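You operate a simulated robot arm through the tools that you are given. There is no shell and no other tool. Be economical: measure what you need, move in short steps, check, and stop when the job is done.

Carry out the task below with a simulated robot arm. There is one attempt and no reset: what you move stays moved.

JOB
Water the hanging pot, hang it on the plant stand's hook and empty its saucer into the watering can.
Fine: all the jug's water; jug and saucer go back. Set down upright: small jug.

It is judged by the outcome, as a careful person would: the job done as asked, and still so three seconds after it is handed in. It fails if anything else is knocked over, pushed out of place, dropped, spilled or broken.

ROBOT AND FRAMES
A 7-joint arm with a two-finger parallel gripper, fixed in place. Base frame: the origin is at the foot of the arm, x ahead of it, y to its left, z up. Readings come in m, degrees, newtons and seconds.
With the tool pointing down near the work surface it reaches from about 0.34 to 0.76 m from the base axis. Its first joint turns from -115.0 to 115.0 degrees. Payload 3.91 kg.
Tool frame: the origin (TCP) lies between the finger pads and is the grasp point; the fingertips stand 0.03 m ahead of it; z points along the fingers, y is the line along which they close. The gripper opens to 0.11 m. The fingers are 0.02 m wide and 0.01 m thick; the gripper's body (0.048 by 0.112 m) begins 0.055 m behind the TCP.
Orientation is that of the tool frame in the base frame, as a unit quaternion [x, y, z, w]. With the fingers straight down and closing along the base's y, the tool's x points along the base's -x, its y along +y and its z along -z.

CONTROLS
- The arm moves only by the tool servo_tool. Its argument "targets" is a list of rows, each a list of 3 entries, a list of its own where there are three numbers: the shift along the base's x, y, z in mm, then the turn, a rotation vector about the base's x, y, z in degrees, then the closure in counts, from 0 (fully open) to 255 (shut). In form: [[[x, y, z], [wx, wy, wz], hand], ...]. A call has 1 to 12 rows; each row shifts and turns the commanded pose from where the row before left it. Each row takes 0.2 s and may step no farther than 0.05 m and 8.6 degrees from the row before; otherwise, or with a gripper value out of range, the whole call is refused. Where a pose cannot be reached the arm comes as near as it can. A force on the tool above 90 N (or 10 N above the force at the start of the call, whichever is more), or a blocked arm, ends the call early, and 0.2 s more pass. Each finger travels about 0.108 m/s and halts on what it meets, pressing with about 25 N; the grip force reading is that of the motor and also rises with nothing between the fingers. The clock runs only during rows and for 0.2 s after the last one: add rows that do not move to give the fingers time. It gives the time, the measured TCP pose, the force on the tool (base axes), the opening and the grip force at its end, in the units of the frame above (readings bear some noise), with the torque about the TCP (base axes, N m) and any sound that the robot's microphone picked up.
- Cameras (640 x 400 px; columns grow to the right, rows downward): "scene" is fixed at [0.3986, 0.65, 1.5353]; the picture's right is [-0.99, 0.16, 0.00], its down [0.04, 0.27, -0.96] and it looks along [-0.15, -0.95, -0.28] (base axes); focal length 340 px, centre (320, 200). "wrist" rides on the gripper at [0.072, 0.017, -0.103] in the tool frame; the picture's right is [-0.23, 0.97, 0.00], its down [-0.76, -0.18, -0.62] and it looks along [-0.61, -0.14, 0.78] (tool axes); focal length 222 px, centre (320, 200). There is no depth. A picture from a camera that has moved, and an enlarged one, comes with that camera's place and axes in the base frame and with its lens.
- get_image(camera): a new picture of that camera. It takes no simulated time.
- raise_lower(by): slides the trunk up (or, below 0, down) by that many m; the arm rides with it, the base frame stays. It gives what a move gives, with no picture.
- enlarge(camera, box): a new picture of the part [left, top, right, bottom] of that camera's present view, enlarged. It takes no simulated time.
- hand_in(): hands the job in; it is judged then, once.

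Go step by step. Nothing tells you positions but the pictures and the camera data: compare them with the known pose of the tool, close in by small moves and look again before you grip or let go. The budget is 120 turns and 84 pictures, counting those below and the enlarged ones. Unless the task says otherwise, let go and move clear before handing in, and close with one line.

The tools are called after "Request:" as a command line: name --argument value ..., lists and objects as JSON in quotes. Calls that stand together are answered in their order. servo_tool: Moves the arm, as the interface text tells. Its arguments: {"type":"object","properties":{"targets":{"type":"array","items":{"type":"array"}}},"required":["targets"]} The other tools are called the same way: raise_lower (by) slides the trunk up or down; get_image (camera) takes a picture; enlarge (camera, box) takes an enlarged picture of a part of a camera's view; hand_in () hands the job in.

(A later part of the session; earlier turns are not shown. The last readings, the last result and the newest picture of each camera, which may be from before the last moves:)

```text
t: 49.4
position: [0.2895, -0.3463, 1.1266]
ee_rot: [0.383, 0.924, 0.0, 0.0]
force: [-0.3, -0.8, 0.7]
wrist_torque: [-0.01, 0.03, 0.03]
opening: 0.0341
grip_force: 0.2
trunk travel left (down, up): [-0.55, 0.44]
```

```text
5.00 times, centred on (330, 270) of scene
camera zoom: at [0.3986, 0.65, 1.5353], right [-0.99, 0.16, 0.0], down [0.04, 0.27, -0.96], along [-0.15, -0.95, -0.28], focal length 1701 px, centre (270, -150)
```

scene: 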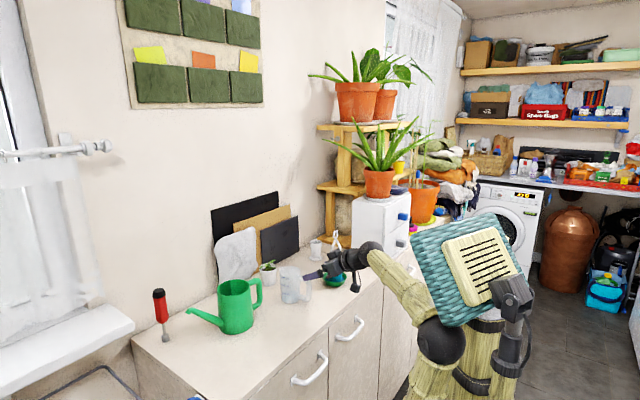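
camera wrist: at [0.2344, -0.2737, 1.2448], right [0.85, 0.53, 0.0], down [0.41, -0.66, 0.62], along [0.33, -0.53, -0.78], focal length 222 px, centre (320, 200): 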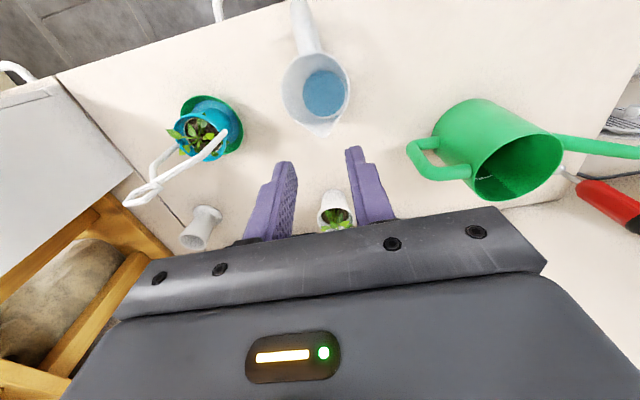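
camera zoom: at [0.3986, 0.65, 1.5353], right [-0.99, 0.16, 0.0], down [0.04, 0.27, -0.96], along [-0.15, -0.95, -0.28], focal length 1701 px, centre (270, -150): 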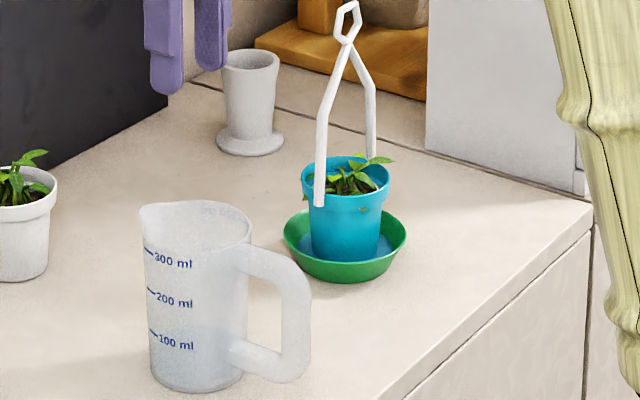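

Upright and stable. The handle bar is near V' 0.366, z 0.944. I'll swing the tool so it points along the counter towards the handle, 20° below horizontal, with the camera above.

Request:
servo_tool --targets '[[[3, 33, 0], [0, 0, 7.54], 176], [[3, 33, 0], [0, 0, 7.54], 176], [[3, 33, 0], [0, 0, 7.54], 176], [[4, 33, 0], [0, 0, 7.54], 176], [[0, 0, 0], [0, 0, 7.54], 176], [[0, 0, 0], [0, 0, 7.54], 176], [[0, 0, 0], [0, 0, 7.54], 176], [[0, 0, 0], [0, 0, 7.54], 176], [[0, 0, 0], [0, 0, 7.54], 176], [[0, 0, 0], [0, 0, 7.54], 176], [[0, 0, 0], [0, 0, 7.54], 176], [[0, 0, 0], [0, 0, 7.54], 176]]'

Request:
servo_tool --targets '[[[0, 0, 0], [-4.99, 4.91, 0], 176], [[0, 0, 0], [-4.99, 4.91, 0], 176], [[0, 0, 0], [-4.99, 4.91, 0], 176], [[0, 0, 0], [-4.99, 4.91, 0], 176], [[0, 0, 0], [-4.99, 4.91, 0], 176], [[0, 0, 0], [-4.99, 4.91, 0], 176], [[0, 0, 0], [-4.99, 4.91, 0], 176], [[0, 0, 0], [-4.99, 4.91, 0], 176], [[0, 0, 0], [-4.99, 4.91, 0], 176], [[0, 0, 0], [-4.99, 4.91, 0], 176], [[0, 0, 0], [0, 0, 0], 176]]'

Request:
get_image --camera "scene"

Request:
get_image --camera "wrist"

```text
t: 52.0
position: [0.3015, -0.2145, 1.1277]
ee_rot: [-0.389, 0.921, 0.0, 0.0]
force: [0.6, -0.6, -0.3]
wrist_torque: [-0.01, -0.02, -0.04]
opening: 0.0342
grip_force: 0.0
trunk travel left (down, up): [-0.55, 0.44]
```

```text
t: 54.4
position: [0.301, -0.2143, 1.128]
ee_rot: [-0.317, 0.755, -0.222, -0.529]
force: [-0.2, -0.2, 0.0]
wrist_torque: [-0.03, 0.0, 0.01]
opening: 0.0342
grip_force: 0.0
trunk travel left (down, up): [-0.55, 0.44]
```

```text
45 pictures are left
```

scene: 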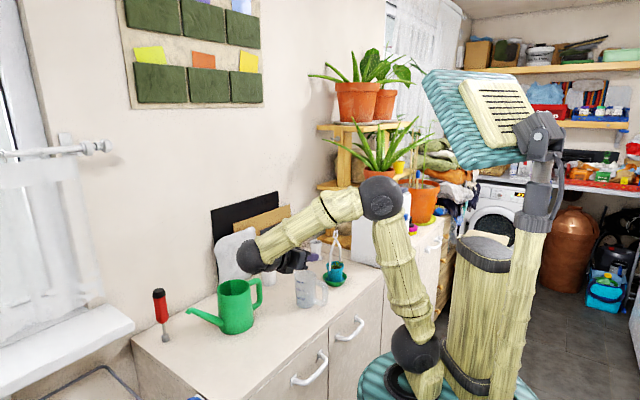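

```text
44 pictures are left
camera wrist: at [0.3397, -0.1508, 1.2309], right [-0.64, 0.74, -0.21], down [0.72, 0.48, -0.5], along [-0.27, -0.48, -0.84], focal length 222 px, centre (320, 200)
```

wrist: 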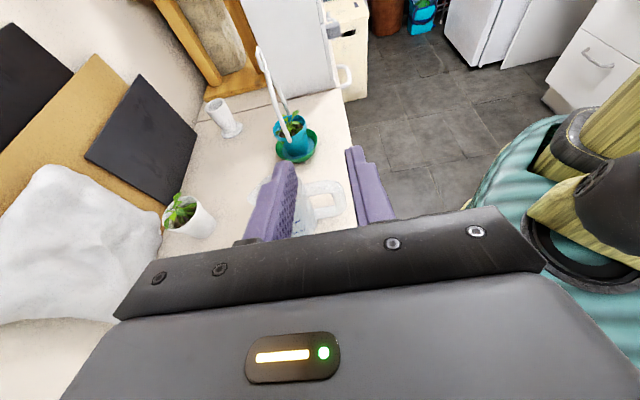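

This pose is reachable. I'll lower to approach height next to the handle.

Request:
servo_tool --targets '[[[0, 0, -40], [0, 0, 0], 176], [[0, 0, -40], [0, 0, 0], 176], [[0, 0, -40], [0, 0, 0], 176], [[0, 0, -27], [0, 0, 0], 176], [[-14, -14, -7], [0, 0, 0], 176], [[-14, -14, -7], [0, 0, 0], 176], [[0, 0, 0], [0, 0, 0], 176]]'

Request:
get_image --camera "wrist"

Request:
enlarge --camera "scene" --box '[240, 210, 360, 310]'

```text
t: 56.0
position: [0.2756, -0.2432, 0.9671]
ee_rot: [-0.316, 0.755, -0.222, -0.529]
force: [-0.3, -0.4, -0.4]
wrist_torque: [0.0, 0.02, 0.03]
opening: 0.0341
grip_force: 0.0
trunk travel left (down, up): [-0.55, 0.44]
```

```text
43 pictures are left
camera wrist: at [0.3127, -0.1793, 1.07], right [-0.64, 0.74, -0.21], down [0.72, 0.48, -0.5], along [-0.27, -0.48, -0.84], focal length 222 px, centre (320, 200)
```

wrist: 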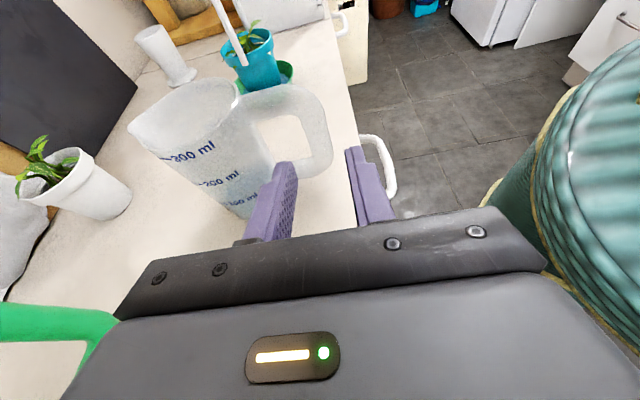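

```text
4.00 times, centred on (300, 260) of scene
camera zoom: at [0.3986, 0.65, 1.5353], right [-0.99, 0.16, 0.0], down [0.04, 0.27, -0.96], along [-0.15, -0.95, -0.28], focal length 1361 px, centre (400, -40)
```

zoom: 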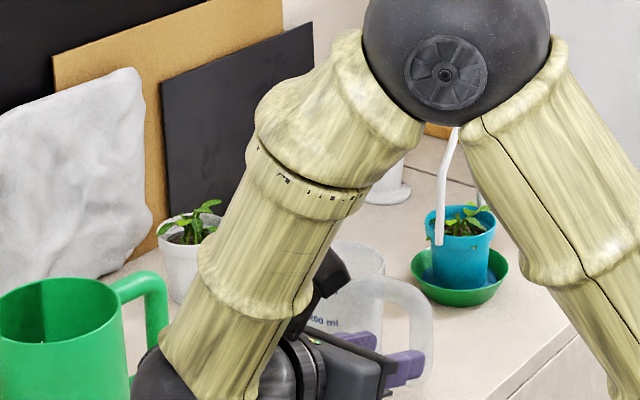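

The bar lies on the approach line between the fingers. I'll advance so the inner finger passes through the handle's opening.

Request:
servo_tool --targets '[[[-10.2, -10.3, -4], [0, 0, 0], 176], [[-10.2, -10.3, -4], [0, 0, 0], 176], [[0, 0, 0], [0, 0, 0], 176]]'

Request:
get_image --camera "wrist"

```text
t: 56.8
position: [0.2542, -0.2629, 0.9604]
ee_rot: [-0.317, 0.755, -0.222, -0.529]
force: [0.2, 0.8, -0.9]
wrist_torque: [0.02, -0.04, -0.03]
opening: 0.0343
grip_force: 0.0
trunk travel left (down, up): [-0.55, 0.44]
```

```text
41 pictures are left
camera wrist: at [0.2921, -0.1991, 1.0635], right [-0.64, 0.74, -0.21], down [0.72, 0.48, -0.5], along [-0.27, -0.47, -0.84], focal length 222 px, centre (320, 200)
```

wrist: 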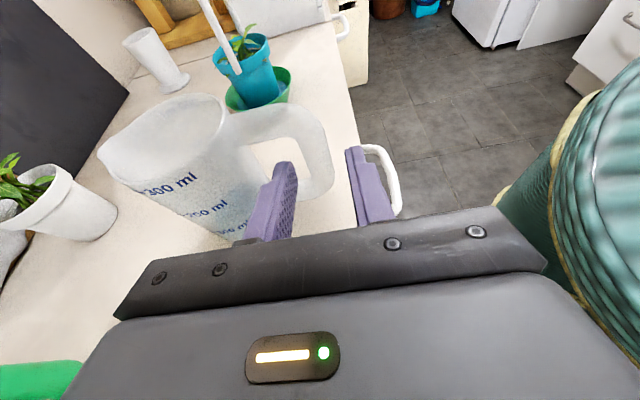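

Request:
servo_tool --targets '[[[-10.2, -10.3, -4], [0, 0, 0], 176], [[-10.2, -10.3, -4], [0, 0, 0], 176], [[0, 0, 0], [0, 0, 0], 176]]'

Request:
get_image --camera "wrist"

Request:
enlarge --camera "scene" --box '[280, 230, 360, 310]'

```text
t: 57.6
position: [0.234, -0.2837, 0.9514]
ee_rot: [-0.316, 0.756, -0.221, -0.529]
force: [0.2, -0.1, -1.0]
wrist_torque: [0.04, -0.03, -0.01]
opening: 0.0341
grip_force: 0.1
trunk travel left (down, up): [-0.55, 0.44]
```

```text
40 pictures are left
camera wrist: at [0.2715, -0.22, 1.0554], right [-0.64, 0.74, -0.21], down [0.72, 0.48, -0.5], along [-0.27, -0.47, -0.84], focal length 222 px, centre (320, 200)
```

wrist: 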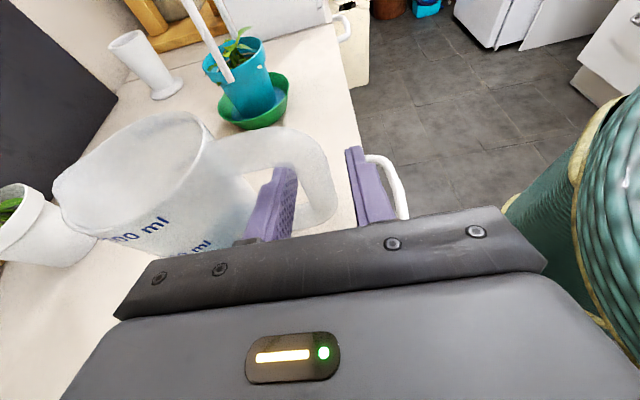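

```text
5.00 times, centred on (320, 270) of scene
camera zoom: at [0.3986, 0.65, 1.5353], right [-0.99, 0.16, 0.0], down [0.04, 0.27, -0.96], along [-0.15, -0.95, -0.28], focal length 1701 px, centre (320, -150)
```

zoom: 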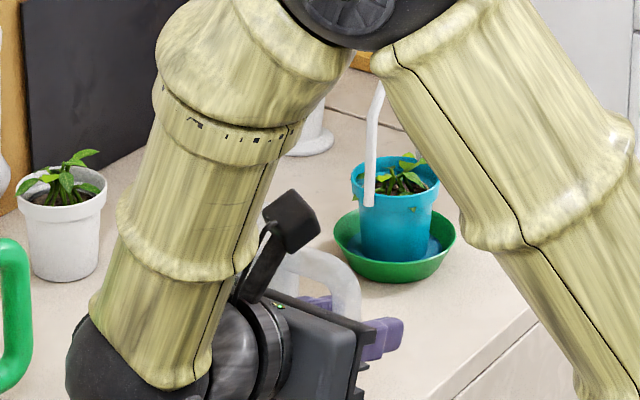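

The bar is between the fingers, so I'll close.

Request:
servo_tool --targets '[[[0, 0, 0], [0, 0, 0], 200], [[0, 0, 0], [0, 0, 0], 230], [[0, 0, 0], [0, 0, 0], 255], [[0, 0, 0], [0, 0, 0], 255]]'

Request:
get_image --camera "wrist"

```text
t: 58.6
position: [0.2337, -0.2843, 0.9519]
ee_rot: [-0.316, 0.756, -0.221, -0.529]
force: [0.3, -0.4, -0.5]
wrist_torque: [-0.03, 0.04, 0.01]
opening: 0.0184
grip_force: 24.7
trunk travel left (down, up): [-0.55, 0.44]
```

```text
38 pictures are left
camera wrist: at [0.2716, -0.2198, 1.0556], right [-0.64, 0.74, -0.21], down [0.72, 0.48, -0.5], along [-0.27, -0.48, -0.84], focal length 222 px, centre (320, 200)
```

wrist: 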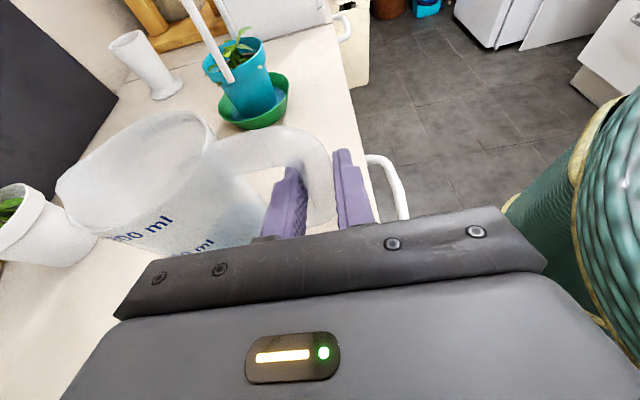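

Firm on the handle at 18 mm. I'll lift straight up and check that the jug hangs level.

Request:
servo_tool --targets '[[[0, 0, 6], [0, 0, 0], 255], [[0, 0, 10], [0, 0, 0], 255], [[0, 0, 20], [0, 0, 0], 255], [[0, 0, 25], [0, 0, 0], 255], [[0, 0, 20], [0, 0, 0], 255], [[0, 0, 0], [0, 0, 0], 255]]'

Request:
get_image --camera "wrist"

```text
t: 60.0
position: [0.2329, -0.2851, 1.0327]
ee_rot: [-0.316, 0.756, -0.221, -0.529]
force: [0.6, 0.1, -1.1]
wrist_torque: [0.06, 0.05, -0.02]
opening: 0.0181
grip_force: 25.2
trunk travel left (down, up): [-0.55, 0.44]
```

```text
37 pictures are left
camera wrist: at [0.2706, -0.221, 1.1365], right [-0.64, 0.74, -0.21], down [0.72, 0.48, -0.5], along [-0.27, -0.47, -0.84], focal length 222 px, centre (320, 200)
```

wrist: 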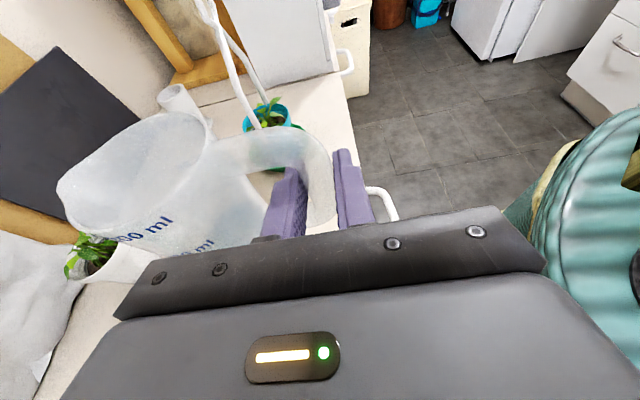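

Request:
servo_tool --targets '[[[-20, 20, 0], [0, 0, 0], 255], [[-20, 20, 0], [0, 0, 0], 255], [[-20, -20.3, 0], [5.26, 5.35, 0], 255], [[-20, -20.3, 0], [5.26, 5.35, 0], 255], [[-20, -20.3, 0], [5.26, 5.35, 0], 255], [[0, 0, 0], [0, 0, 0], 255]]'

Request:
get_image --camera "wrist"

```text
t: 61.4
position: [0.1321, -0.3071, 1.0311]
ee_rot: [-0.414, 0.698, -0.069, -0.581]
force: [-0.6, 0.6, -1.7]
wrist_torque: [0.02, 0.0, -0.04]
opening: 0.0184
grip_force: 25.2
trunk travel left (down, up): [-0.55, 0.44]
```

```text
36 pictures are left
camera wrist: at [0.1989, -0.2711, 1.1333], right [-0.65, 0.74, 0.18], down [0.57, 0.62, -0.53], along [-0.51, -0.24, -0.83], focal length 222 px, centre (320, 200)
```

wrist: 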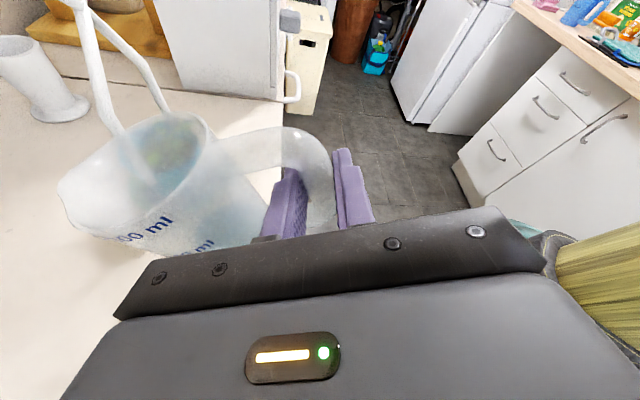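

Request:
servo_tool --targets '[[[-3, 3, 0], [5.26, 5.35, 0], 255], [[0, 0, 0], [5.26, 5.35, 0], 255], [[0, 0, 0], [5.26, 5.35, 0], 255], [[-19.5, -19.9, 0], [0, 0, 0], 255], [[-19.5, -19.9, 0], [0, 0, 0], 255], [[-19.5, -19.9, 0], [0, 0, 0], 255], [[0, 0, 0], [0, 0, 0], 255]]'

Request:
get_image --camera "wrist"

Request:
enlarge --camera "scene" --box '[290, 210, 390, 300]'

```text
t: 63.0
position: [0.0706, -0.361, 1.0316]
ee_rot: [-0.495, 0.613, 0.085, -0.61]
force: [-0.8, 0.2, -1.1]
wrist_torque: [0.03, 0.0, 0.02]
opening: 0.0186
grip_force: 25.0
trunk travel left (down, up): [-0.55, 0.44]
```

```text
35 pictures are left
camera wrist: at [0.1654, -0.3524, 1.1162], right [-0.54, 0.64, 0.54], down [0.43, 0.76, -0.48], along [-0.72, -0.03, -0.69], focal length 222 px, centre (320, 200)
```

wrist: 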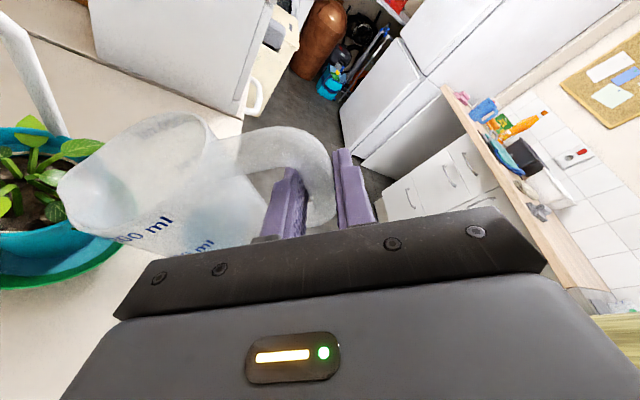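

```text
4.44 times, centred on (340, 255) of scene
camera zoom: at [0.3986, 0.65, 1.5353], right [-0.99, 0.16, 0.0], down [0.04, 0.27, -0.96], along [-0.15, -0.95, -0.28], focal length 1512 px, centre (231, -44)
```

zoom: 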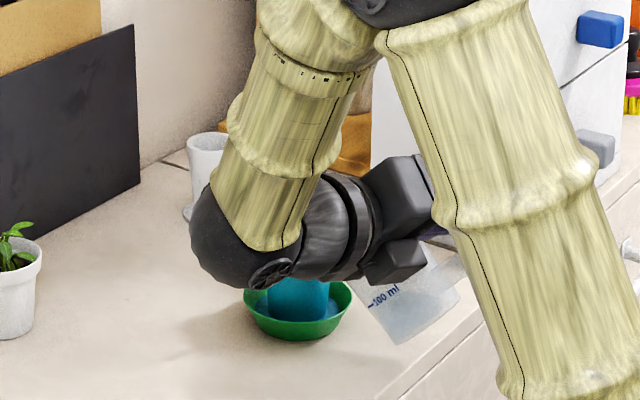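

The spout lip is just over the near half of the pot, clear of the hanger. I'll keep tilting slowly around the lip so that it stays put.

Request:
servo_tool --targets '[[[4.4, -4.3, 9.1], [3.5, 3.57, 0], 255], [[4.4, -4.3, 9.1], [3.5, 3.57, 0], 255], [[4.4, -4.3, 9.1], [3.5, 3.57, 0], 255], [[2.3, -2.2, 3], [1.4, 1.43, 0], 255], [[2.3, -2.2, 3], [1.4, 1.43, 0], 255], [[2.3, -2.2, 3], [1.4, 1.43, 0], 255], [[2.3, -2.2, 3], [1.4, 1.43, 0], 255], [[2.3, -2.2, 3], [1.4, 1.43, 0], 255], [[0, 0, 0], [0, 0, 0], 255], [[0, 0, 0], [0, 0, 0], 255]]'

Request:
get_image --camera "wrist"

Request:
enlarge --camera "scene" --box '[300, 210, 380, 300]'

```text
t: 65.2
position: [0.095, -0.3839, 1.0733]
ee_rot: [0.563, -0.49, -0.252, 0.615]
force: [-0.5, 0.4, -1.2]
wrist_torque: [0.0, 0.0, 0.03]
opening: 0.0187
grip_force: 24.4
trunk travel left (down, up): [-0.55, 0.44]
```

```text
33 pictures are left
camera wrist: at [0.2119, -0.3978, 1.1251], right [-0.32, 0.43, 0.84], down [0.3, 0.89, -0.34], along [-0.9, 0.14, -0.42], focal length 222 px, centre (320, 200)
```

wrist: 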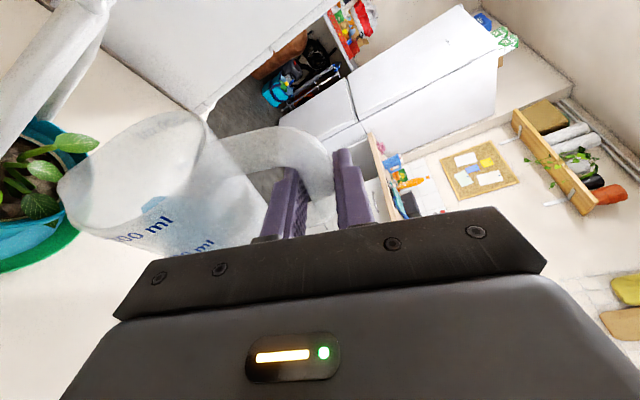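

```text
4.44 times, centred on (340, 255) of scene
camera zoom: at [0.3986, 0.65, 1.5353], right [-0.99, 0.16, 0.0], down [0.04, 0.27, -0.96], along [-0.15, -0.95, -0.28], focal length 1512 px, centre (231, -44)
```

zoom: 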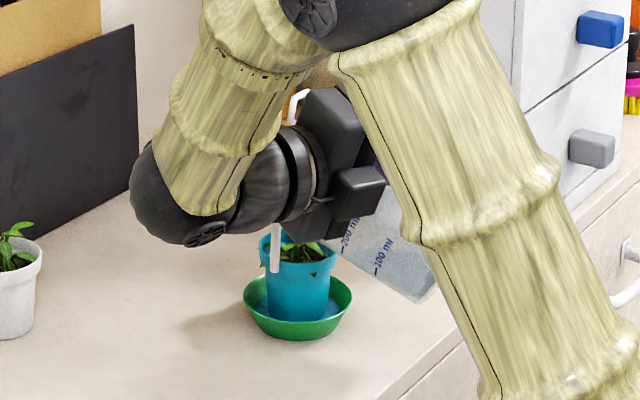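

Request:
servo_tool --targets '[[[3.35, -3.3, 2.4], [1.4, 1.43, 0], 255], [[3.35, -3.3, 2.4], [1.4, 1.43, 0], 255], [[3.35, -3.3, 2.4], [1.4, 1.43, 0], 255], [[0, 0, 0], [0, 0, 0], 255], [[0, 0, 0], [0, 0, 0], 255], [[3.35, -3.3, 2.4], [1.4, 1.43, 0], 255], [[0, 0, 0], [0, 0, 0], 255], [[3.35, -3.3, 2.4], [1.4, 1.43, 0], 255], [[0, 0, 0], [0, 0, 0], 255], [[0, 0, 0], [0, 0, 0], 255]]'

Request:
get_image --camera "wrist"

```text
t: 67.4
position: [0.1122, -0.4022, 1.0854]
ee_rot: [0.581, -0.436, -0.317, 0.61]
force: [-0.3, 0.1, -1.7]
wrist_torque: [0.01, 0.0, -0.02]
opening: 0.0185
grip_force: 24.9
trunk travel left (down, up): [-0.55, 0.44]
```

```text
31 pictures are left
camera wrist: at [0.2331, -0.4196, 1.1203], right [-0.21, 0.32, 0.92], down [0.26, 0.93, -0.26], along [-0.94, 0.18, -0.28], focal length 222 px, centre (320, 200)
```

wrist: 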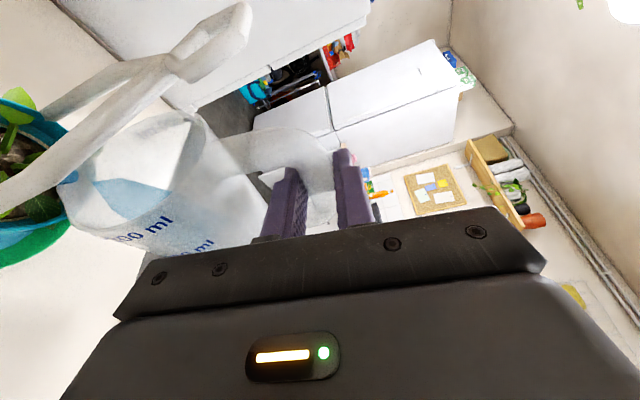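

Water has reached the lip. I'll continue in small steps with pauses.

Request:
servo_tool --targets '[[[2.9, -2.8, 1.8], [1.4, 1.43, 0], 255], [[0, 0, 0], [0, 0, 0], 255], [[0, 0, 0], [0, 0, 0], 255], [[2.9, -2.8, 1.8], [1.4, 1.43, 0], 255], [[0, 0, 0], [0, 0, 0], 255], [[0, 0, 0], [0, 0, 0], 255], [[2.9, -2.8, 1.8], [1.4, 1.43, 0], 255], [[0, 0, 0], [0, 0, 0], 255], [[0, 0, 0], [0, 0, 0], 255]]'

Request:
get_image --camera "wrist"

Request:
enlarge --camera "scene" --box '[300, 210, 380, 300]'

```text
t: 69.4
position: [0.1209, -0.4103, 1.0905]
ee_rot: [0.591, -0.4, -0.354, 0.604]
force: [-0.2, 0.5, -1.6]
wrist_torque: [-0.04, 0.01, -0.03]
opening: 0.0186
grip_force: 24.9
trunk travel left (down, up): [-0.55, 0.44]
```

```text
30 pictures are left
camera wrist: at [0.2444, -0.4301, 1.1153], right [-0.14, 0.25, 0.96], down [0.24, 0.95, -0.21], along [-0.96, 0.2, -0.2], focal length 222 px, centre (320, 200)
```

wrist: 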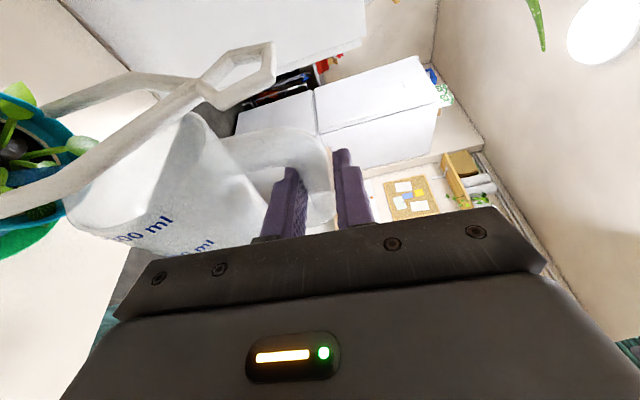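

```text
4.44 times, centred on (340, 255) of scene
camera zoom: at [0.3986, 0.65, 1.5353], right [-0.99, 0.16, 0.0], down [0.04, 0.27, -0.96], along [-0.15, -0.95, -0.28], focal length 1512 px, centre (231, -44)
```

zoom: 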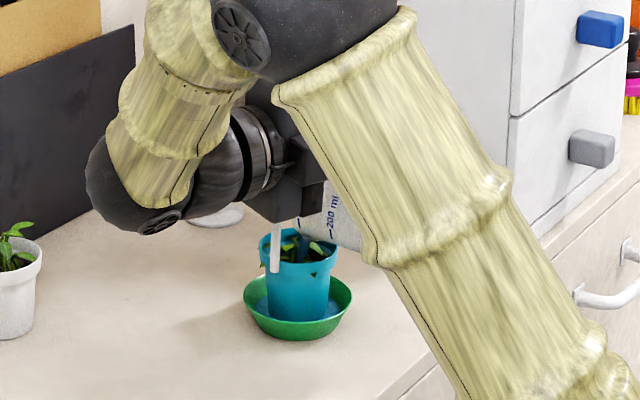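

The jug looks nearly empty and nothing has spilled. I'll tilt a bit past horizontal to drain the last drops.

Request:
servo_tool --targets '[[[3, -3, 1.2], [1.4, 1.43, 0], 255], [[3, -3, 1.2], [1.4, 1.43, 0], 255], [[3, -3, 1.2], [1.4, 1.43, 0], 255], [[3, -3, 1.2], [1.4, 1.43, 0], 255], [[3, -3, 1.2], [1.4, 1.43, 0], 255], [[0, 0, 0], [0, 0, 0], 255], [[0, 0, 0], [0, 0, 0], 255], [[0, 0, 0], [0, 0, 0], 255], [[0, 0, 0], [0, 0, 0], 255], [[0, 0, 0], [0, 0, 0], 255], [[0, 0, 0], [0, 0, 0], 255]]'

Request:
get_image --camera "wrist"

```text
t: 71.8
position: [0.1364, -0.4247, 1.097]
ee_rot: [0.605, -0.339, -0.414, 0.59]
force: [-0.5, 0.3, -0.9]
wrist_torque: [-0.04, 0.0, -0.02]
opening: 0.0186
grip_force: 25.4
trunk travel left (down, up): [-0.55, 0.44]
```

```text
28 pictures are left
camera wrist: at [0.2611, -0.4469, 1.1027], right [-0.02, 0.13, 0.99], down [0.22, 0.97, -0.13], along [-0.97, 0.22, -0.05], focal length 222 px, centre (320, 200)
```

wrist: 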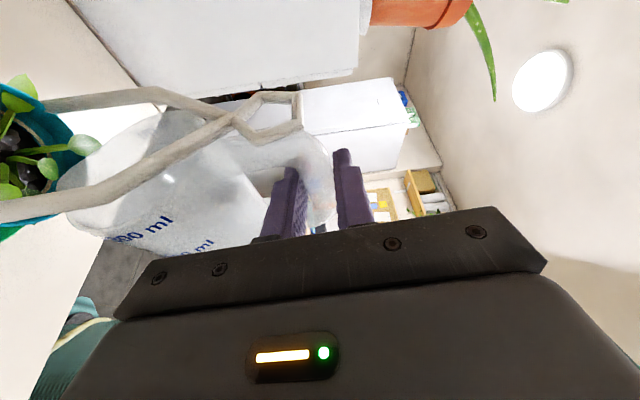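

The jug is drained. I'll back away from the pot first, then slide along the counter and bring the jug upright again.

Request:
servo_tool --targets '[[[-12, 12, 0], [0, 0, 0], 255], [[-12, 12, 0], [0, 0, 0], 255], [[-12, 12, 0], [0, 0, 0], 255], [[20, 20.3, 0], [0, 0, 0], 255], [[20, 20.3, 0], [0, 0, 0], 255], [[20, 20.3, 0], [-4.21, -4.28, 0], 255], [[20, 20.3, 0], [-5.26, -5.35, 0], 255], [[20, 20.3, 0], [-5.26, -5.35, 0], 255], [[0, 0, 0], [-5.26, -5.35, 0], 255], [[0, 0, 0], [-5.26, -5.35, 0], 255], [[0, 0, 0], [-5.26, -5.35, 0], 255]]'

Request:
servo_tool --targets '[[[0, 0, 0], [-5.26, -5.35, 0], 255], [[0, 0, 0], [-5.26, -5.35, 0], 255], [[0, 0, 0], [-5.26, -5.35, 0], 255], [[0, 0, 0], [-5.26, -5.35, 0], 255], [[0, 0, 0], [-5.26, -5.35, 0], 255], [[0, 0, 0], [-5.26, -5.35, 0], 255], [[0, 0, 0], [0, 0, 0], 255]]'

Request:
get_image --camera "wrist"

```text
t: 74.2
position: [0.2014, -0.2871, 1.0971]
ee_rot: [0.517, -0.58, -0.136, 0.615]
force: [0.5, -0.1, -1.2]
wrist_torque: [-0.01, 0.02, 0.02]
opening: 0.0186
grip_force: 25.1
trunk travel left (down, up): [-0.55, 0.44]
```

```text
t: 75.8
position: [0.2016, -0.2876, 1.0977]
ee_rot: [-0.35, 0.739, -0.173, -0.549]
force: [0.1, -0.2, -1.4]
wrist_torque: [0.05, 0.05, -0.03]
opening: 0.0182
grip_force: 25.0
trunk travel left (down, up): [-0.55, 0.44]
```

```text
27 pictures are left
camera wrist: at [0.2494, -0.234, 1.2022], right [-0.65, 0.75, -0.09], down [0.67, 0.52, -0.52], along [-0.35, -0.4, -0.85], focal length 222 px, centre (320, 200)
```

wrist: 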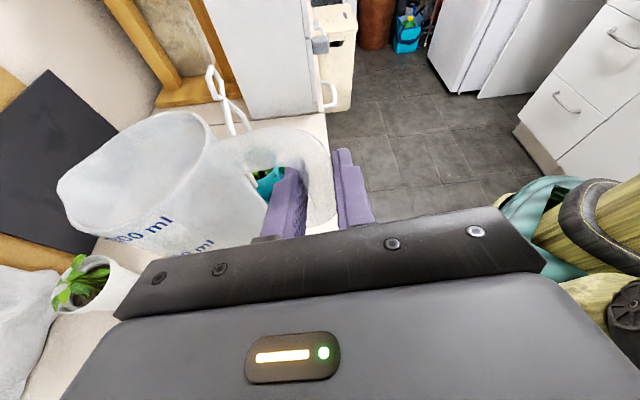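

Request:
servo_tool --targets '[[[6, 0, 0], [-5.26, -5.35, 0], 255], [[5, 0, -40], [0, 0, 0], 255], [[0, 0, -40], [0, 0, 0], 255], [[0, 0, -35], [0, 0, 0], 255], [[0, 0, -15], [0, 0, 0], 255], [[0, 0, 0], [0, 0, 0], 255]]'

Request:
enlarge --camera "scene" --box '[280, 220, 380, 310]'

```text
t: 77.2
position: [0.2126, -0.288, 0.9661]
ee_rot: [-0.316, 0.756, -0.221, -0.529]
force: [-0.1, 0.1, -1.8]
wrist_torque: [0.08, -0.01, 0.0]
opening: 0.0181
grip_force: 25.0
trunk travel left (down, up): [-0.55, 0.44]
```

```text
4.44 times, centred on (330, 265) of scene
camera zoom: at [0.3986, 0.65, 1.5353], right [-0.99, 0.16, 0.0], down [0.04, 0.27, -0.96], along [-0.15, -0.95, -0.28], focal length 1512 px, centre (276, -89)
```

zoom: 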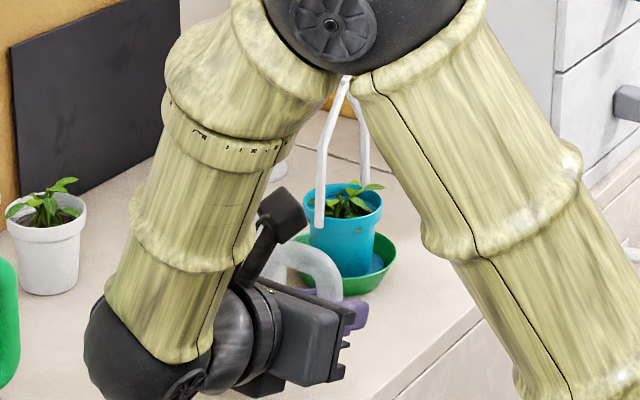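

Request:
servo_tool --targets '[[[0, 0, -6], [0, 0, 0], 255], [[0, 0, -5], [0, 0, 0], 255], [[0, 0, -3], [0, 0, 0], 255], [[0, 0, 0], [0, 0, 0], 255]]'

```text
t: 78.2
position: [0.2122, -0.2872, 0.9535]
ee_rot: [-0.316, 0.756, -0.221, -0.529]
force: [0.0, 0.1, -1.5]
wrist_torque: [0.03, 0.05, -0.03]
opening: 0.0183
grip_force: 25.0
trunk travel left (down, up): [-0.55, 0.44]
```

Request:
servo_tool --targets '[[[0, 0, -1.5], [0, 0, 0], 255], [[0, 0, 0], [0, 0, 0], 255]]'

Request:
servo_tool --targets '[[[0, 0, -1], [0, 0, 0], 255], [[0, 0, 0], [0, 0, 0], 255]]'

```text
t: 78.8
position: [0.2118, -0.2887, 0.9523]
ee_rot: [-0.317, 0.755, -0.222, -0.529]
force: [0.1, 0.6, 2.9]
wrist_torque: [0.0, -0.23, 0.04]
opening: 0.0185
grip_force: 24.9
trunk travel left (down, up): [-0.55, 0.44]
```

```text
t: 79.4
position: [0.2118, -0.2873, 0.9514]
ee_rot: [-0.315, 0.756, -0.221, -0.53]
force: [-1.9, 1.5, 9.5]
wrist_torque: [-0.22, -0.26, -0.02]
opening: 0.0186
grip_force: 24.8
trunk travel left (down, up): [-0.55, 0.44]
```

It's on the counter. I'll ease the load off, open gently and back out sideways.

Request:
servo_tool --targets '[[[0, 0, 1], [0, 0, 0], 255], [[0, 0, 0], [0, 0, 0], 214], [[0, 0, 0], [0, 0, 0], 210], [[0, 0, 0], [0, 0, 0], 205], [[0, 0, 0], [0, 0, 0], 198], [[0, 0, 0], [0, 0, 0], 190], [[0, 0, 0], [0, 0, 0], 180], [[0, 0, 0], [0, 0, 0], 176]]'

Request:
get_image --camera "wrist"

```text
t: 81.2
position: [0.2111, -0.2887, 0.9523]
ee_rot: [-0.316, 0.756, -0.221, -0.53]
force: [-0.7, 0.3, -0.3]
wrist_torque: [0.01, 0.02, 0.0]
opening: 0.0341
grip_force: 0.0
trunk travel left (down, up): [-0.55, 0.44]
```

```text
25 pictures are left
camera wrist: at [0.2503, -0.2242, 1.0549], right [-0.64, 0.74, -0.21], down [0.72, 0.48, -0.5], along [-0.27, -0.47, -0.84], focal length 222 px, centre (320, 200)
```

wrist: 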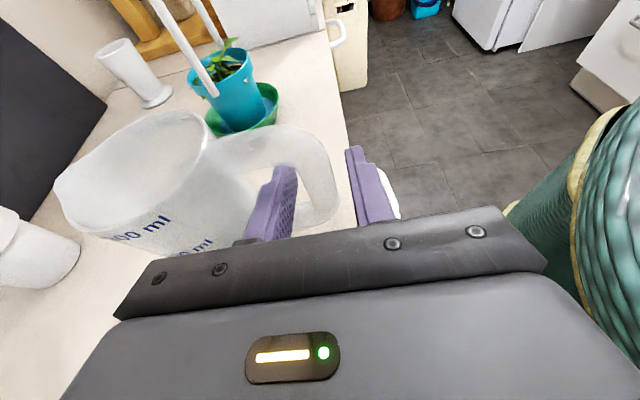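

Request:
servo_tool --targets '[[[10.2, 10.3, 4.5], [0, 0, 0], 176], [[10.2, 10.3, 4.5], [0, 0, 0], 176], [[14, 14, 7], [0, 0, 0], 176], [[20, 20, 10], [0, 0, 0], 176], [[20, 20, 10], [0, 0, 0], 176], [[0, 0, 40], [0, 0, 0], 176], [[0, 0, 40], [0, 0, 0], 100], [[0, 0, 40], [0, 0, 0], 0], [[0, 0, 30], [0, 0, 0], 0]]'

Request:
enlarge --camera "scene" --box '[280, 200, 400, 310]'

```text
t: 83.2
position: [0.2849, -0.2156, 1.1387]
ee_rot: [-0.316, 0.756, -0.221, -0.53]
force: [0.6, 0.0, 0.4]
wrist_torque: [-0.03, 0.0, -0.01]
opening: 0.11
grip_force: 0.2
trunk travel left (down, up): [-0.55, 0.44]
```

```text
3.64 times, centred on (340, 255) of scene
camera zoom: at [0.3986, 0.65, 1.5353], right [-0.99, 0.16, 0.0], down [0.04, 0.27, -0.96], along [-0.15, -0.95, -0.28], focal length 1237 px, centre (247, 0)
```

zoom: 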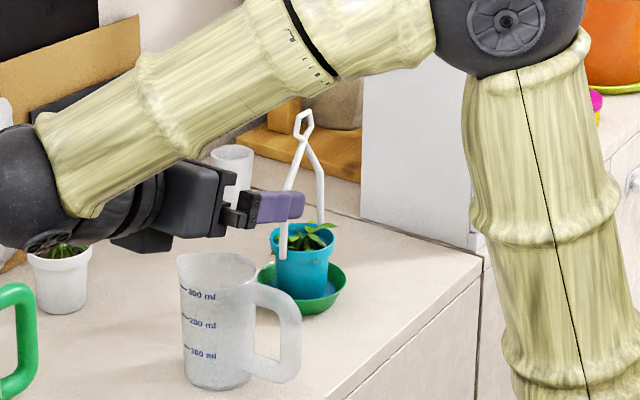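

The jug stands upright, empty and in its place. Next I'll check the pot and saucer while turning the tool to face outward, 30° down, above the hanger's neck at about (0.162, -0.466, 1.05).

Request:
servo_tool --targets '[[[0, 0, 40], [0, 0, 0], 0], [[0, 0, 40], [0, 0, 0], 0], [[-20, -41, 0], [0, 0, 8.2], 0], [[-20, -41, 0], [0, 0, 8.2], 0], [[-20, -41, 0], [0, 0, 8.2], 0], [[-20, -41, 0], [0, 0, 8.2], 0], [[-20, -41, 0], [0, 0, 8.2], 0], [[-20, -41, 0], [0, 0, 8.2], 0], [[0, 0, 0], [0, 0, 8.2], 0], [[0, 0, 0], [0, 0, 8.2], 0], [[0, 0, 0], [0, 0, 8.2], 0], [[0, 0, 0], [0, 0, 8.2], 0]]'

Request:
servo_tool --targets '[[[0, 0, 0], [0, 0, 8], 0], [[0, 0, 0], [3.5, 3.57, 0], 0], [[0, 0, 0], [3.5, 3.57, 0], 0], [[0, 0, 0], [0, 0, 0], 0]]'

Request:
get_image --camera "wrist"

Request:
enlarge --camera "scene" --box '[290, 190, 390, 300]'

```text
t: 85.8
position: [0.2453, -0.4583, 1.1899]
ee_rot: [0.736, -0.366, 0.499, 0.275]
force: [0.0, 1.1, -0.3]
wrist_torque: [0.01, -0.03, -0.05]
opening: 0.1101
grip_force: 0.0
out of reach, approached as far as the arm can: row 11, 12
trunk travel left (down, up): [-0.55, 0.44]
```

```text
t: 86.8
position: [0.302, -0.4453, 1.1962]
ee_rot: [0.753, -0.301, 0.54, 0.227]
force: [0.5, -0.6, 0.4]
wrist_torque: [0.03, 0.04, -0.02]
opening: 0.1102
grip_force: 0.1
out of reach, approached as far as the arm can: row 1, 2, 3
trunk travel left (down, up): [-0.55, 0.44]
```

```text
23 pictures are left
camera wrist: at [0.2369, -0.4035, 1.2974], right [-0.74, -0.65, -0.2], down [-0.47, 0.7, -0.53], along [0.48, -0.3, -0.82], focal length 222 px, centre (320, 200)
```

wrist: 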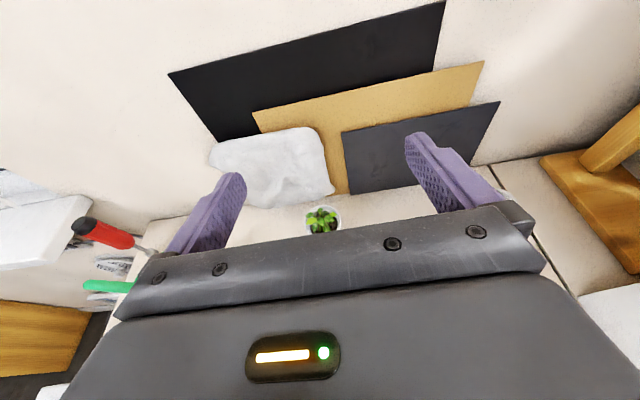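

```text
3.64 times, centred on (340, 245) of scene
camera zoom: at [0.3986, 0.65, 1.5353], right [-0.99, 0.16, 0.0], down [0.04, 0.27, -0.96], along [-0.15, -0.95, -0.28], focal length 1237 px, centre (247, 36)
```

zoom: 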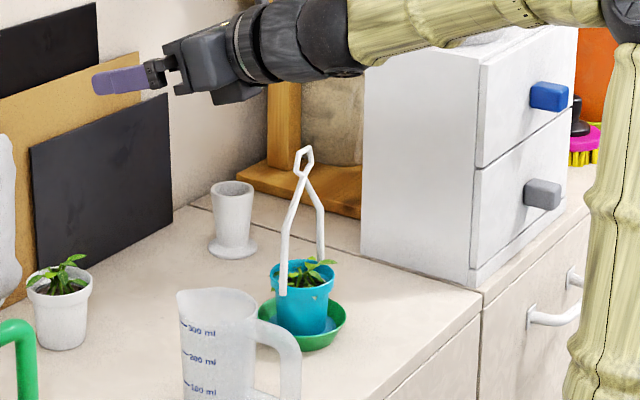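

From this side the arm can't reach the pot with the tool facing outward. I'll return to tool-down, turn back 180° to the earlier roll (camera towards the robot) and use a 45° approach.

Request:
servo_tool --targets '[[[0, 0, 10], [5.7, 5.85, 0], 0], [[0, 0, 10], [5.7, 5.85, 0], 0], [[0, 0, 10], [5.7, 5.85, 0], 0], [[0, 0, 0], [5.7, 5.85, 0], 0], [[0, 0, 0], [5.7, 5.85, 0], 0], [[0, 0, 0], [5.7, 5.85, 0], 0], [[0, 0, 0], [5.7, 5.85, 0], 0], [[0, 0, 0], [5.7, 5.85, 0], 0], [[0, 0, 0], [3.9, 4, 0], 0], [[0, 0, 0], [0, 0, 0], 0]]'

Request:
servo_tool --targets '[[[0, 0, 0], [0, 0, -8.4], 0], [[0, 0, 0], [0, 0, -8.4], 0], [[0, 0, 0], [0, 0, -8.4], 0], [[0, 0, 0], [0, 0, -8.4], 0], [[0, 0, 0], [0, 0, -8.4], 0], [[0, 0, 0], [0, 0, -8.4], 0], [[0, 0, 0], [0, 0, -8.4], 0], [[0, 0, 0], [0, 0, -8.4], 0], [[0, 0, 0], [0, 0, -8.4], 0], [[0, 0, 0], [0, 0, -8.4], 0], [[0, 0, 0], [0, 0, -8.4], 0], [[0, 0, 0], [0, 0, -8.4], 0]]'

```text
t: 89.0
position: [0.307, -0.4393, 1.2189]
ee_rot: [0.931, -0.365, 0.003, -0.022]
force: [-0.1, 0.4, -0.1]
wrist_torque: [0.03, 0.0, 0.0]
opening: 0.1099
grip_force: 0.1
out of reach, approached as far as the arm can: row 1
trunk travel left (down, up): [-0.55, 0.44]
```

```text
t: 91.6
position: [0.3077, -0.4395, 1.2183]
ee_rot: [-0.311, 0.95, -0.02, 0.012]
force: [-0.2, -0.4, 0.5]
wrist_torque: [0.0, -0.02, -0.01]
opening: 0.1098
grip_force: 0.2
trunk travel left (down, up): [-0.55, 0.44]
```

Request:
servo_tool --targets '[[[-15, -2.2, 0], [0, 0, -8.13], 0], [[-15, -2.2, 0], [0, 0, -8.13], 0], [[-15, -2.2, 0], [0, 0, -8.13], 0], [[-15, -2.2, 0], [0, 0, -8.13], 0], [[-15, -2.2, 0], [0, 0, -8.13], 0], [[-15, -2.2, 0], [0, 0, -8.13], 0], [[-15, -2.2, 0], [0, 0, -8.13], 0], [[-15, -2.2, 0], [0, 0, -8.13], 0], [[-15, -2.2, 0], [0, 0, -8.13], 0], [[-15, -2.2, 0], [0, 0, -8.13], 0], [[0, 0, 0], [2.26, -1.46, 0], 0]]'

Request:
servo_tool --targets '[[[0, 0, 0], [-5.3, -5.3, 0], 0], [[0, 0, 0], [-5.3, -5.3, 0], 0], [[0, 0, 0], [-5.3, -5.3, 0], 0], [[0, 0, 0], [-5.3, -5.3, 0], 0], [[0, 0, 0], [-5.3, -5.3, 0], 0], [[0, 0, 0], [-5.3, -5.3, 0], 0], [[0, 0, -40], [0, 0, 0], 0], [[0, 0, -30], [0, 0, 0], 0], [[0, 0, 0], [0, 0, 0], 0]]'

Request:
get_image --camera "wrist"

Request:
enlarge --camera "scene" --box '[290, 180, 390, 290]'

```text
t: 94.0
position: [0.1579, -0.4615, 1.2186]
ee_rot: [0.382, 0.924, 0.001, 0.0]
force: [0.1, -0.6, -0.6]
wrist_torque: [0.0, 0.03, -0.01]
opening: 0.1099
grip_force: 0.0
trunk travel left (down, up): [-0.55, 0.44]
```

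```text
t: 96.0
position: [0.1568, -0.4602, 1.1474]
ee_rot: [0.352, 0.855, -0.145, 0.354]
force: [-0.8, -0.2, -1.0]
wrist_torque: [-0.01, 0.0, 0.02]
opening: 0.11
grip_force: 0.1
trunk travel left (down, up): [-0.55, 0.44]
```

```text
21 pictures are left
camera wrist: at [0.0804, -0.3609, 1.1702], right [0.8, 0.58, 0.16], down [-0.06, -0.2, 0.98], along [0.6, -0.79, -0.12], focal length 222 px, centre (320, 200)
```

wrist: 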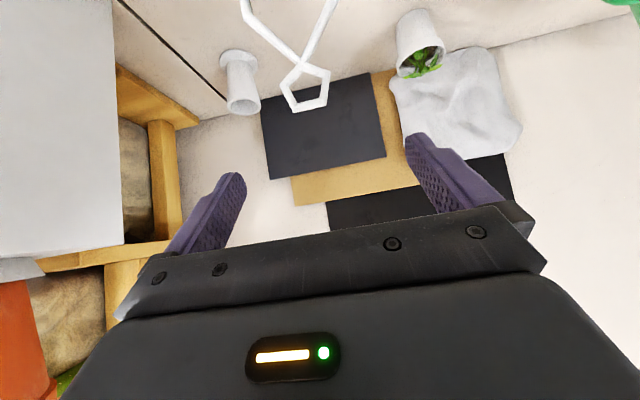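

```text
3.64 times, centred on (340, 235) of scene
camera zoom: at [0.3986, 0.65, 1.5353], right [-0.99, 0.16, 0.0], down [0.04, 0.27, -0.96], along [-0.15, -0.95, -0.28], focal length 1237 px, centre (247, 73)
```

zoom: 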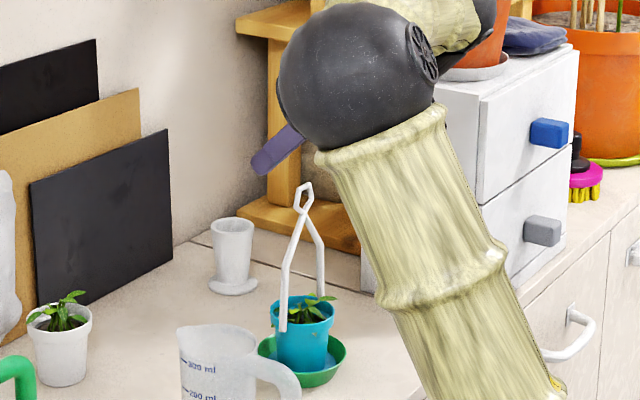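

The loop is clear in the wrist view and its neck is at about z 1.06. I'll lower so the open fingers straddle the neck, then check.

Request:
servo_tool --targets '[[[1, 1, -40], [0, 0, 0], 0], [[0, 0, -25], [0, 0, 0], 0], [[0, 0, -14], [0, 0, 0], 0], [[0, 0, 0], [0, 0, 0], 0]]'

Request:
get_image --camera "wrist"

```text
t: 97.0
position: [0.158, -0.4611, 1.0684]
ee_rot: [0.353, 0.854, -0.146, 0.353]
force: [-0.3, 0.3, -0.1]
wrist_torque: [-0.02, -0.02, 0.03]
opening: 0.1101
grip_force: 0.1
trunk travel left (down, up): [-0.55, 0.44]
```

```text
19 pictures are left
camera wrist: at [0.0813, -0.3619, 1.0911], right [0.8, 0.58, 0.16], down [-0.06, -0.2, 0.98], along [0.6, -0.79, -0.12], focal length 222 px, centre (320, 200)
```

wrist: 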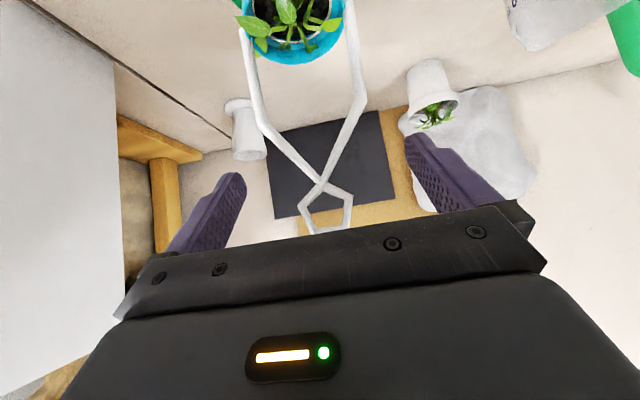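

The neck is exactly centred between the fingers, so I'll close slowly.

Request:
servo_tool --targets '[[[0, 0, 0], [0, 0, 0], 120], [[0, 0, 0], [0, 0, 0], 170], [[0, 0, 0], [0, 0, 0], 200], [[0, 0, 0], [0, 0, 0], 225], [[0, 0, 0], [0, 0, 0], 255], [[0, 0, 0], [0, 0, 0], 255], [[0, 0, 0], [0, 0, 0], 255]]'

Request:
get_image --camera "wrist"

```text
t: 98.6
position: [0.158, -0.4632, 1.0691]
ee_rot: [0.353, 0.854, -0.147, 0.354]
force: [-0.4, -0.6, -0.2]
wrist_torque: [-0.01, 0.01, 0.02]
opening: 0.0333
grip_force: 25.2
trunk travel left (down, up): [-0.55, 0.44]
```

```text
18 pictures are left
camera wrist: at [0.0814, -0.3619, 1.0913], right [0.8, 0.58, 0.16], down [-0.06, -0.2, 0.98], along [0.6, -0.79, -0.12], focal length 222 px, centre (320, 200)
```

wrist: 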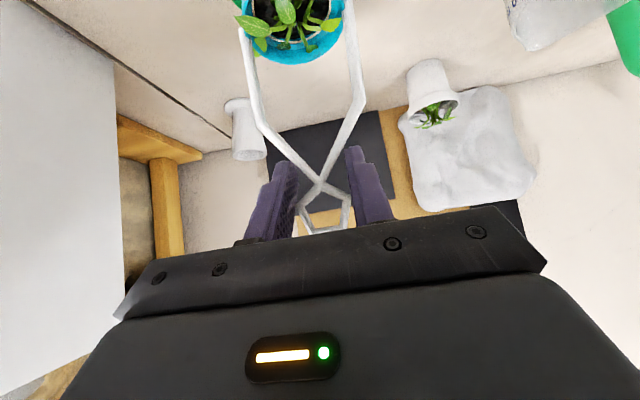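

The fingers hold the loop by its sides (33 mm) and the hole stays open. Before lifting I'll check whether the pot is dripping.

Request:
servo_tool --targets '[[[0, 0, 4], [0, 0, 0], 255], [[0, 0, 6], [0, 0, 0], 255], [[0, 0, 10], [0, 0, 0], 255], [[0, 0, 0], [0, 0, 0], 255], [[0, 0, 0], [0, 0, 0], 255], [[0, 0, 0], [0, 0, 0], 255], [[0, 0, 0], [0, 0, 0], 255], [[0, 0, 0], [0, 0, 0], 255], [[0, 0, 0], [0, 0, 0], 255], [[0, 0, 0], [0, 0, 0], 255], [[0, 0, 0], [0, 0, 0], 255], [[0, 0, 0], [0, 0, 0], 255]]'

Request:
enlarge --camera "scene" --box '[300, 190, 380, 290]'

```text
t: 101.2
position: [0.1586, -0.462, 1.0885]
ee_rot: [0.352, 0.855, -0.145, 0.353]
force: [-0.4, -0.7, -1.6]
wrist_torque: [0.01, 0.0, 0.0]
opening: 0.0334
grip_force: 24.9
trunk travel left (down, up): [-0.55, 0.44]
```

```text
4.00 times, centred on (340, 240) of scene
camera zoom: at [0.3986, 0.65, 1.5353], right [-0.99, 0.16, 0.0], down [0.04, 0.27, -0.96], along [-0.15, -0.95, -0.28], focal length 1361 px, centre (240, 40)
```

zoom: 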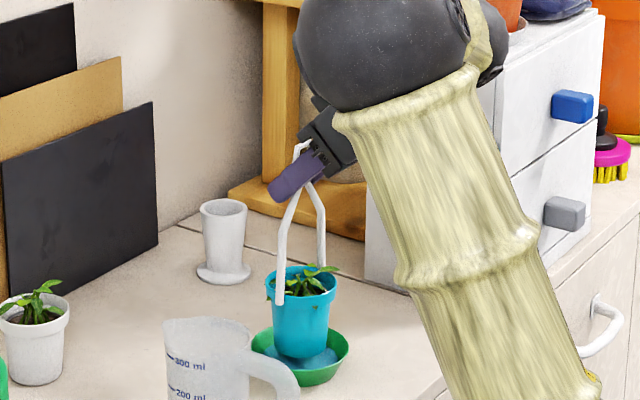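

The pot came out cleanly and the saucer keeps its water. I'll raise with the trunk to hook height.

Request:
raise_lower --by 0.3

Request:
servo_tool --targets '[[[10, -20, 4], [0, 0, -8], 255], [[10, -20, 4], [0, 0, -8], 255], [[10, -20, 4], [0, 0, -8], 255], [[10, -20, 4], [0, 0, -8], 255], [[5, -20, 4], [0, 0, -8], 255], [[0, -20, 0], [0, 0, -8], 255], [[0, -20, 0], [0, 0, -8], 255], [[0, -20, 0], [0, 0, -8], 255], [[0, 0, 0], [0, 0, -8], 255], [[0, 0, 0], [0, 0, -8], 255], [[0, 0, 0], [0, 0, -8], 255], [[0, 0, 0], [0, 0, -8], 255]]'

Request:
get_image --camera "wrist"

Request:
get_image --camera "scene"

```text
t: 104.2
position: [0.1591, -0.4617, 1.3884]
ee_rot: [0.352, 0.855, -0.145, 0.353]
force: [-0.1, -0.7, -0.7]
wrist_torque: [-0.04, -0.01, 0.01]
opening: 0.0334
grip_force: 25.3
trunk travel left (down, up): [-0.85, 0.14]
```

```text
t: 106.8
position: [0.2036, -0.6217, 1.4087]
ee_rot: [0.751, 0.538, -0.311, 0.222]
force: [-0.5, 0.2, -0.6]
wrist_torque: [0.03, 0.01, -0.01]
opening: 0.0334
grip_force: 25.2
out of reach, approached as far as the arm can: row 9, 10, 11, 12
trunk travel left (down, up): [-0.85, 0.14]
```

```text
16 pictures are left
camera wrist: at [0.2589, -0.5096, 1.431], right [0.87, -0.47, 0.16], down [-0.2, -0.04, 0.98], along [-0.45, -0.88, -0.12], focal length 222 px, centre (320, 200)
```

wrist: 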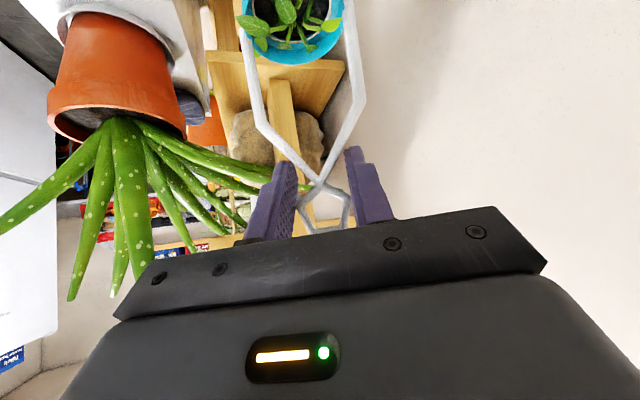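

```text
15 pictures are left
```

scene: 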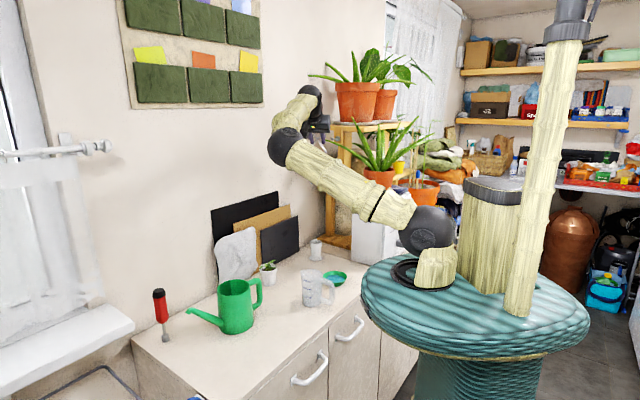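

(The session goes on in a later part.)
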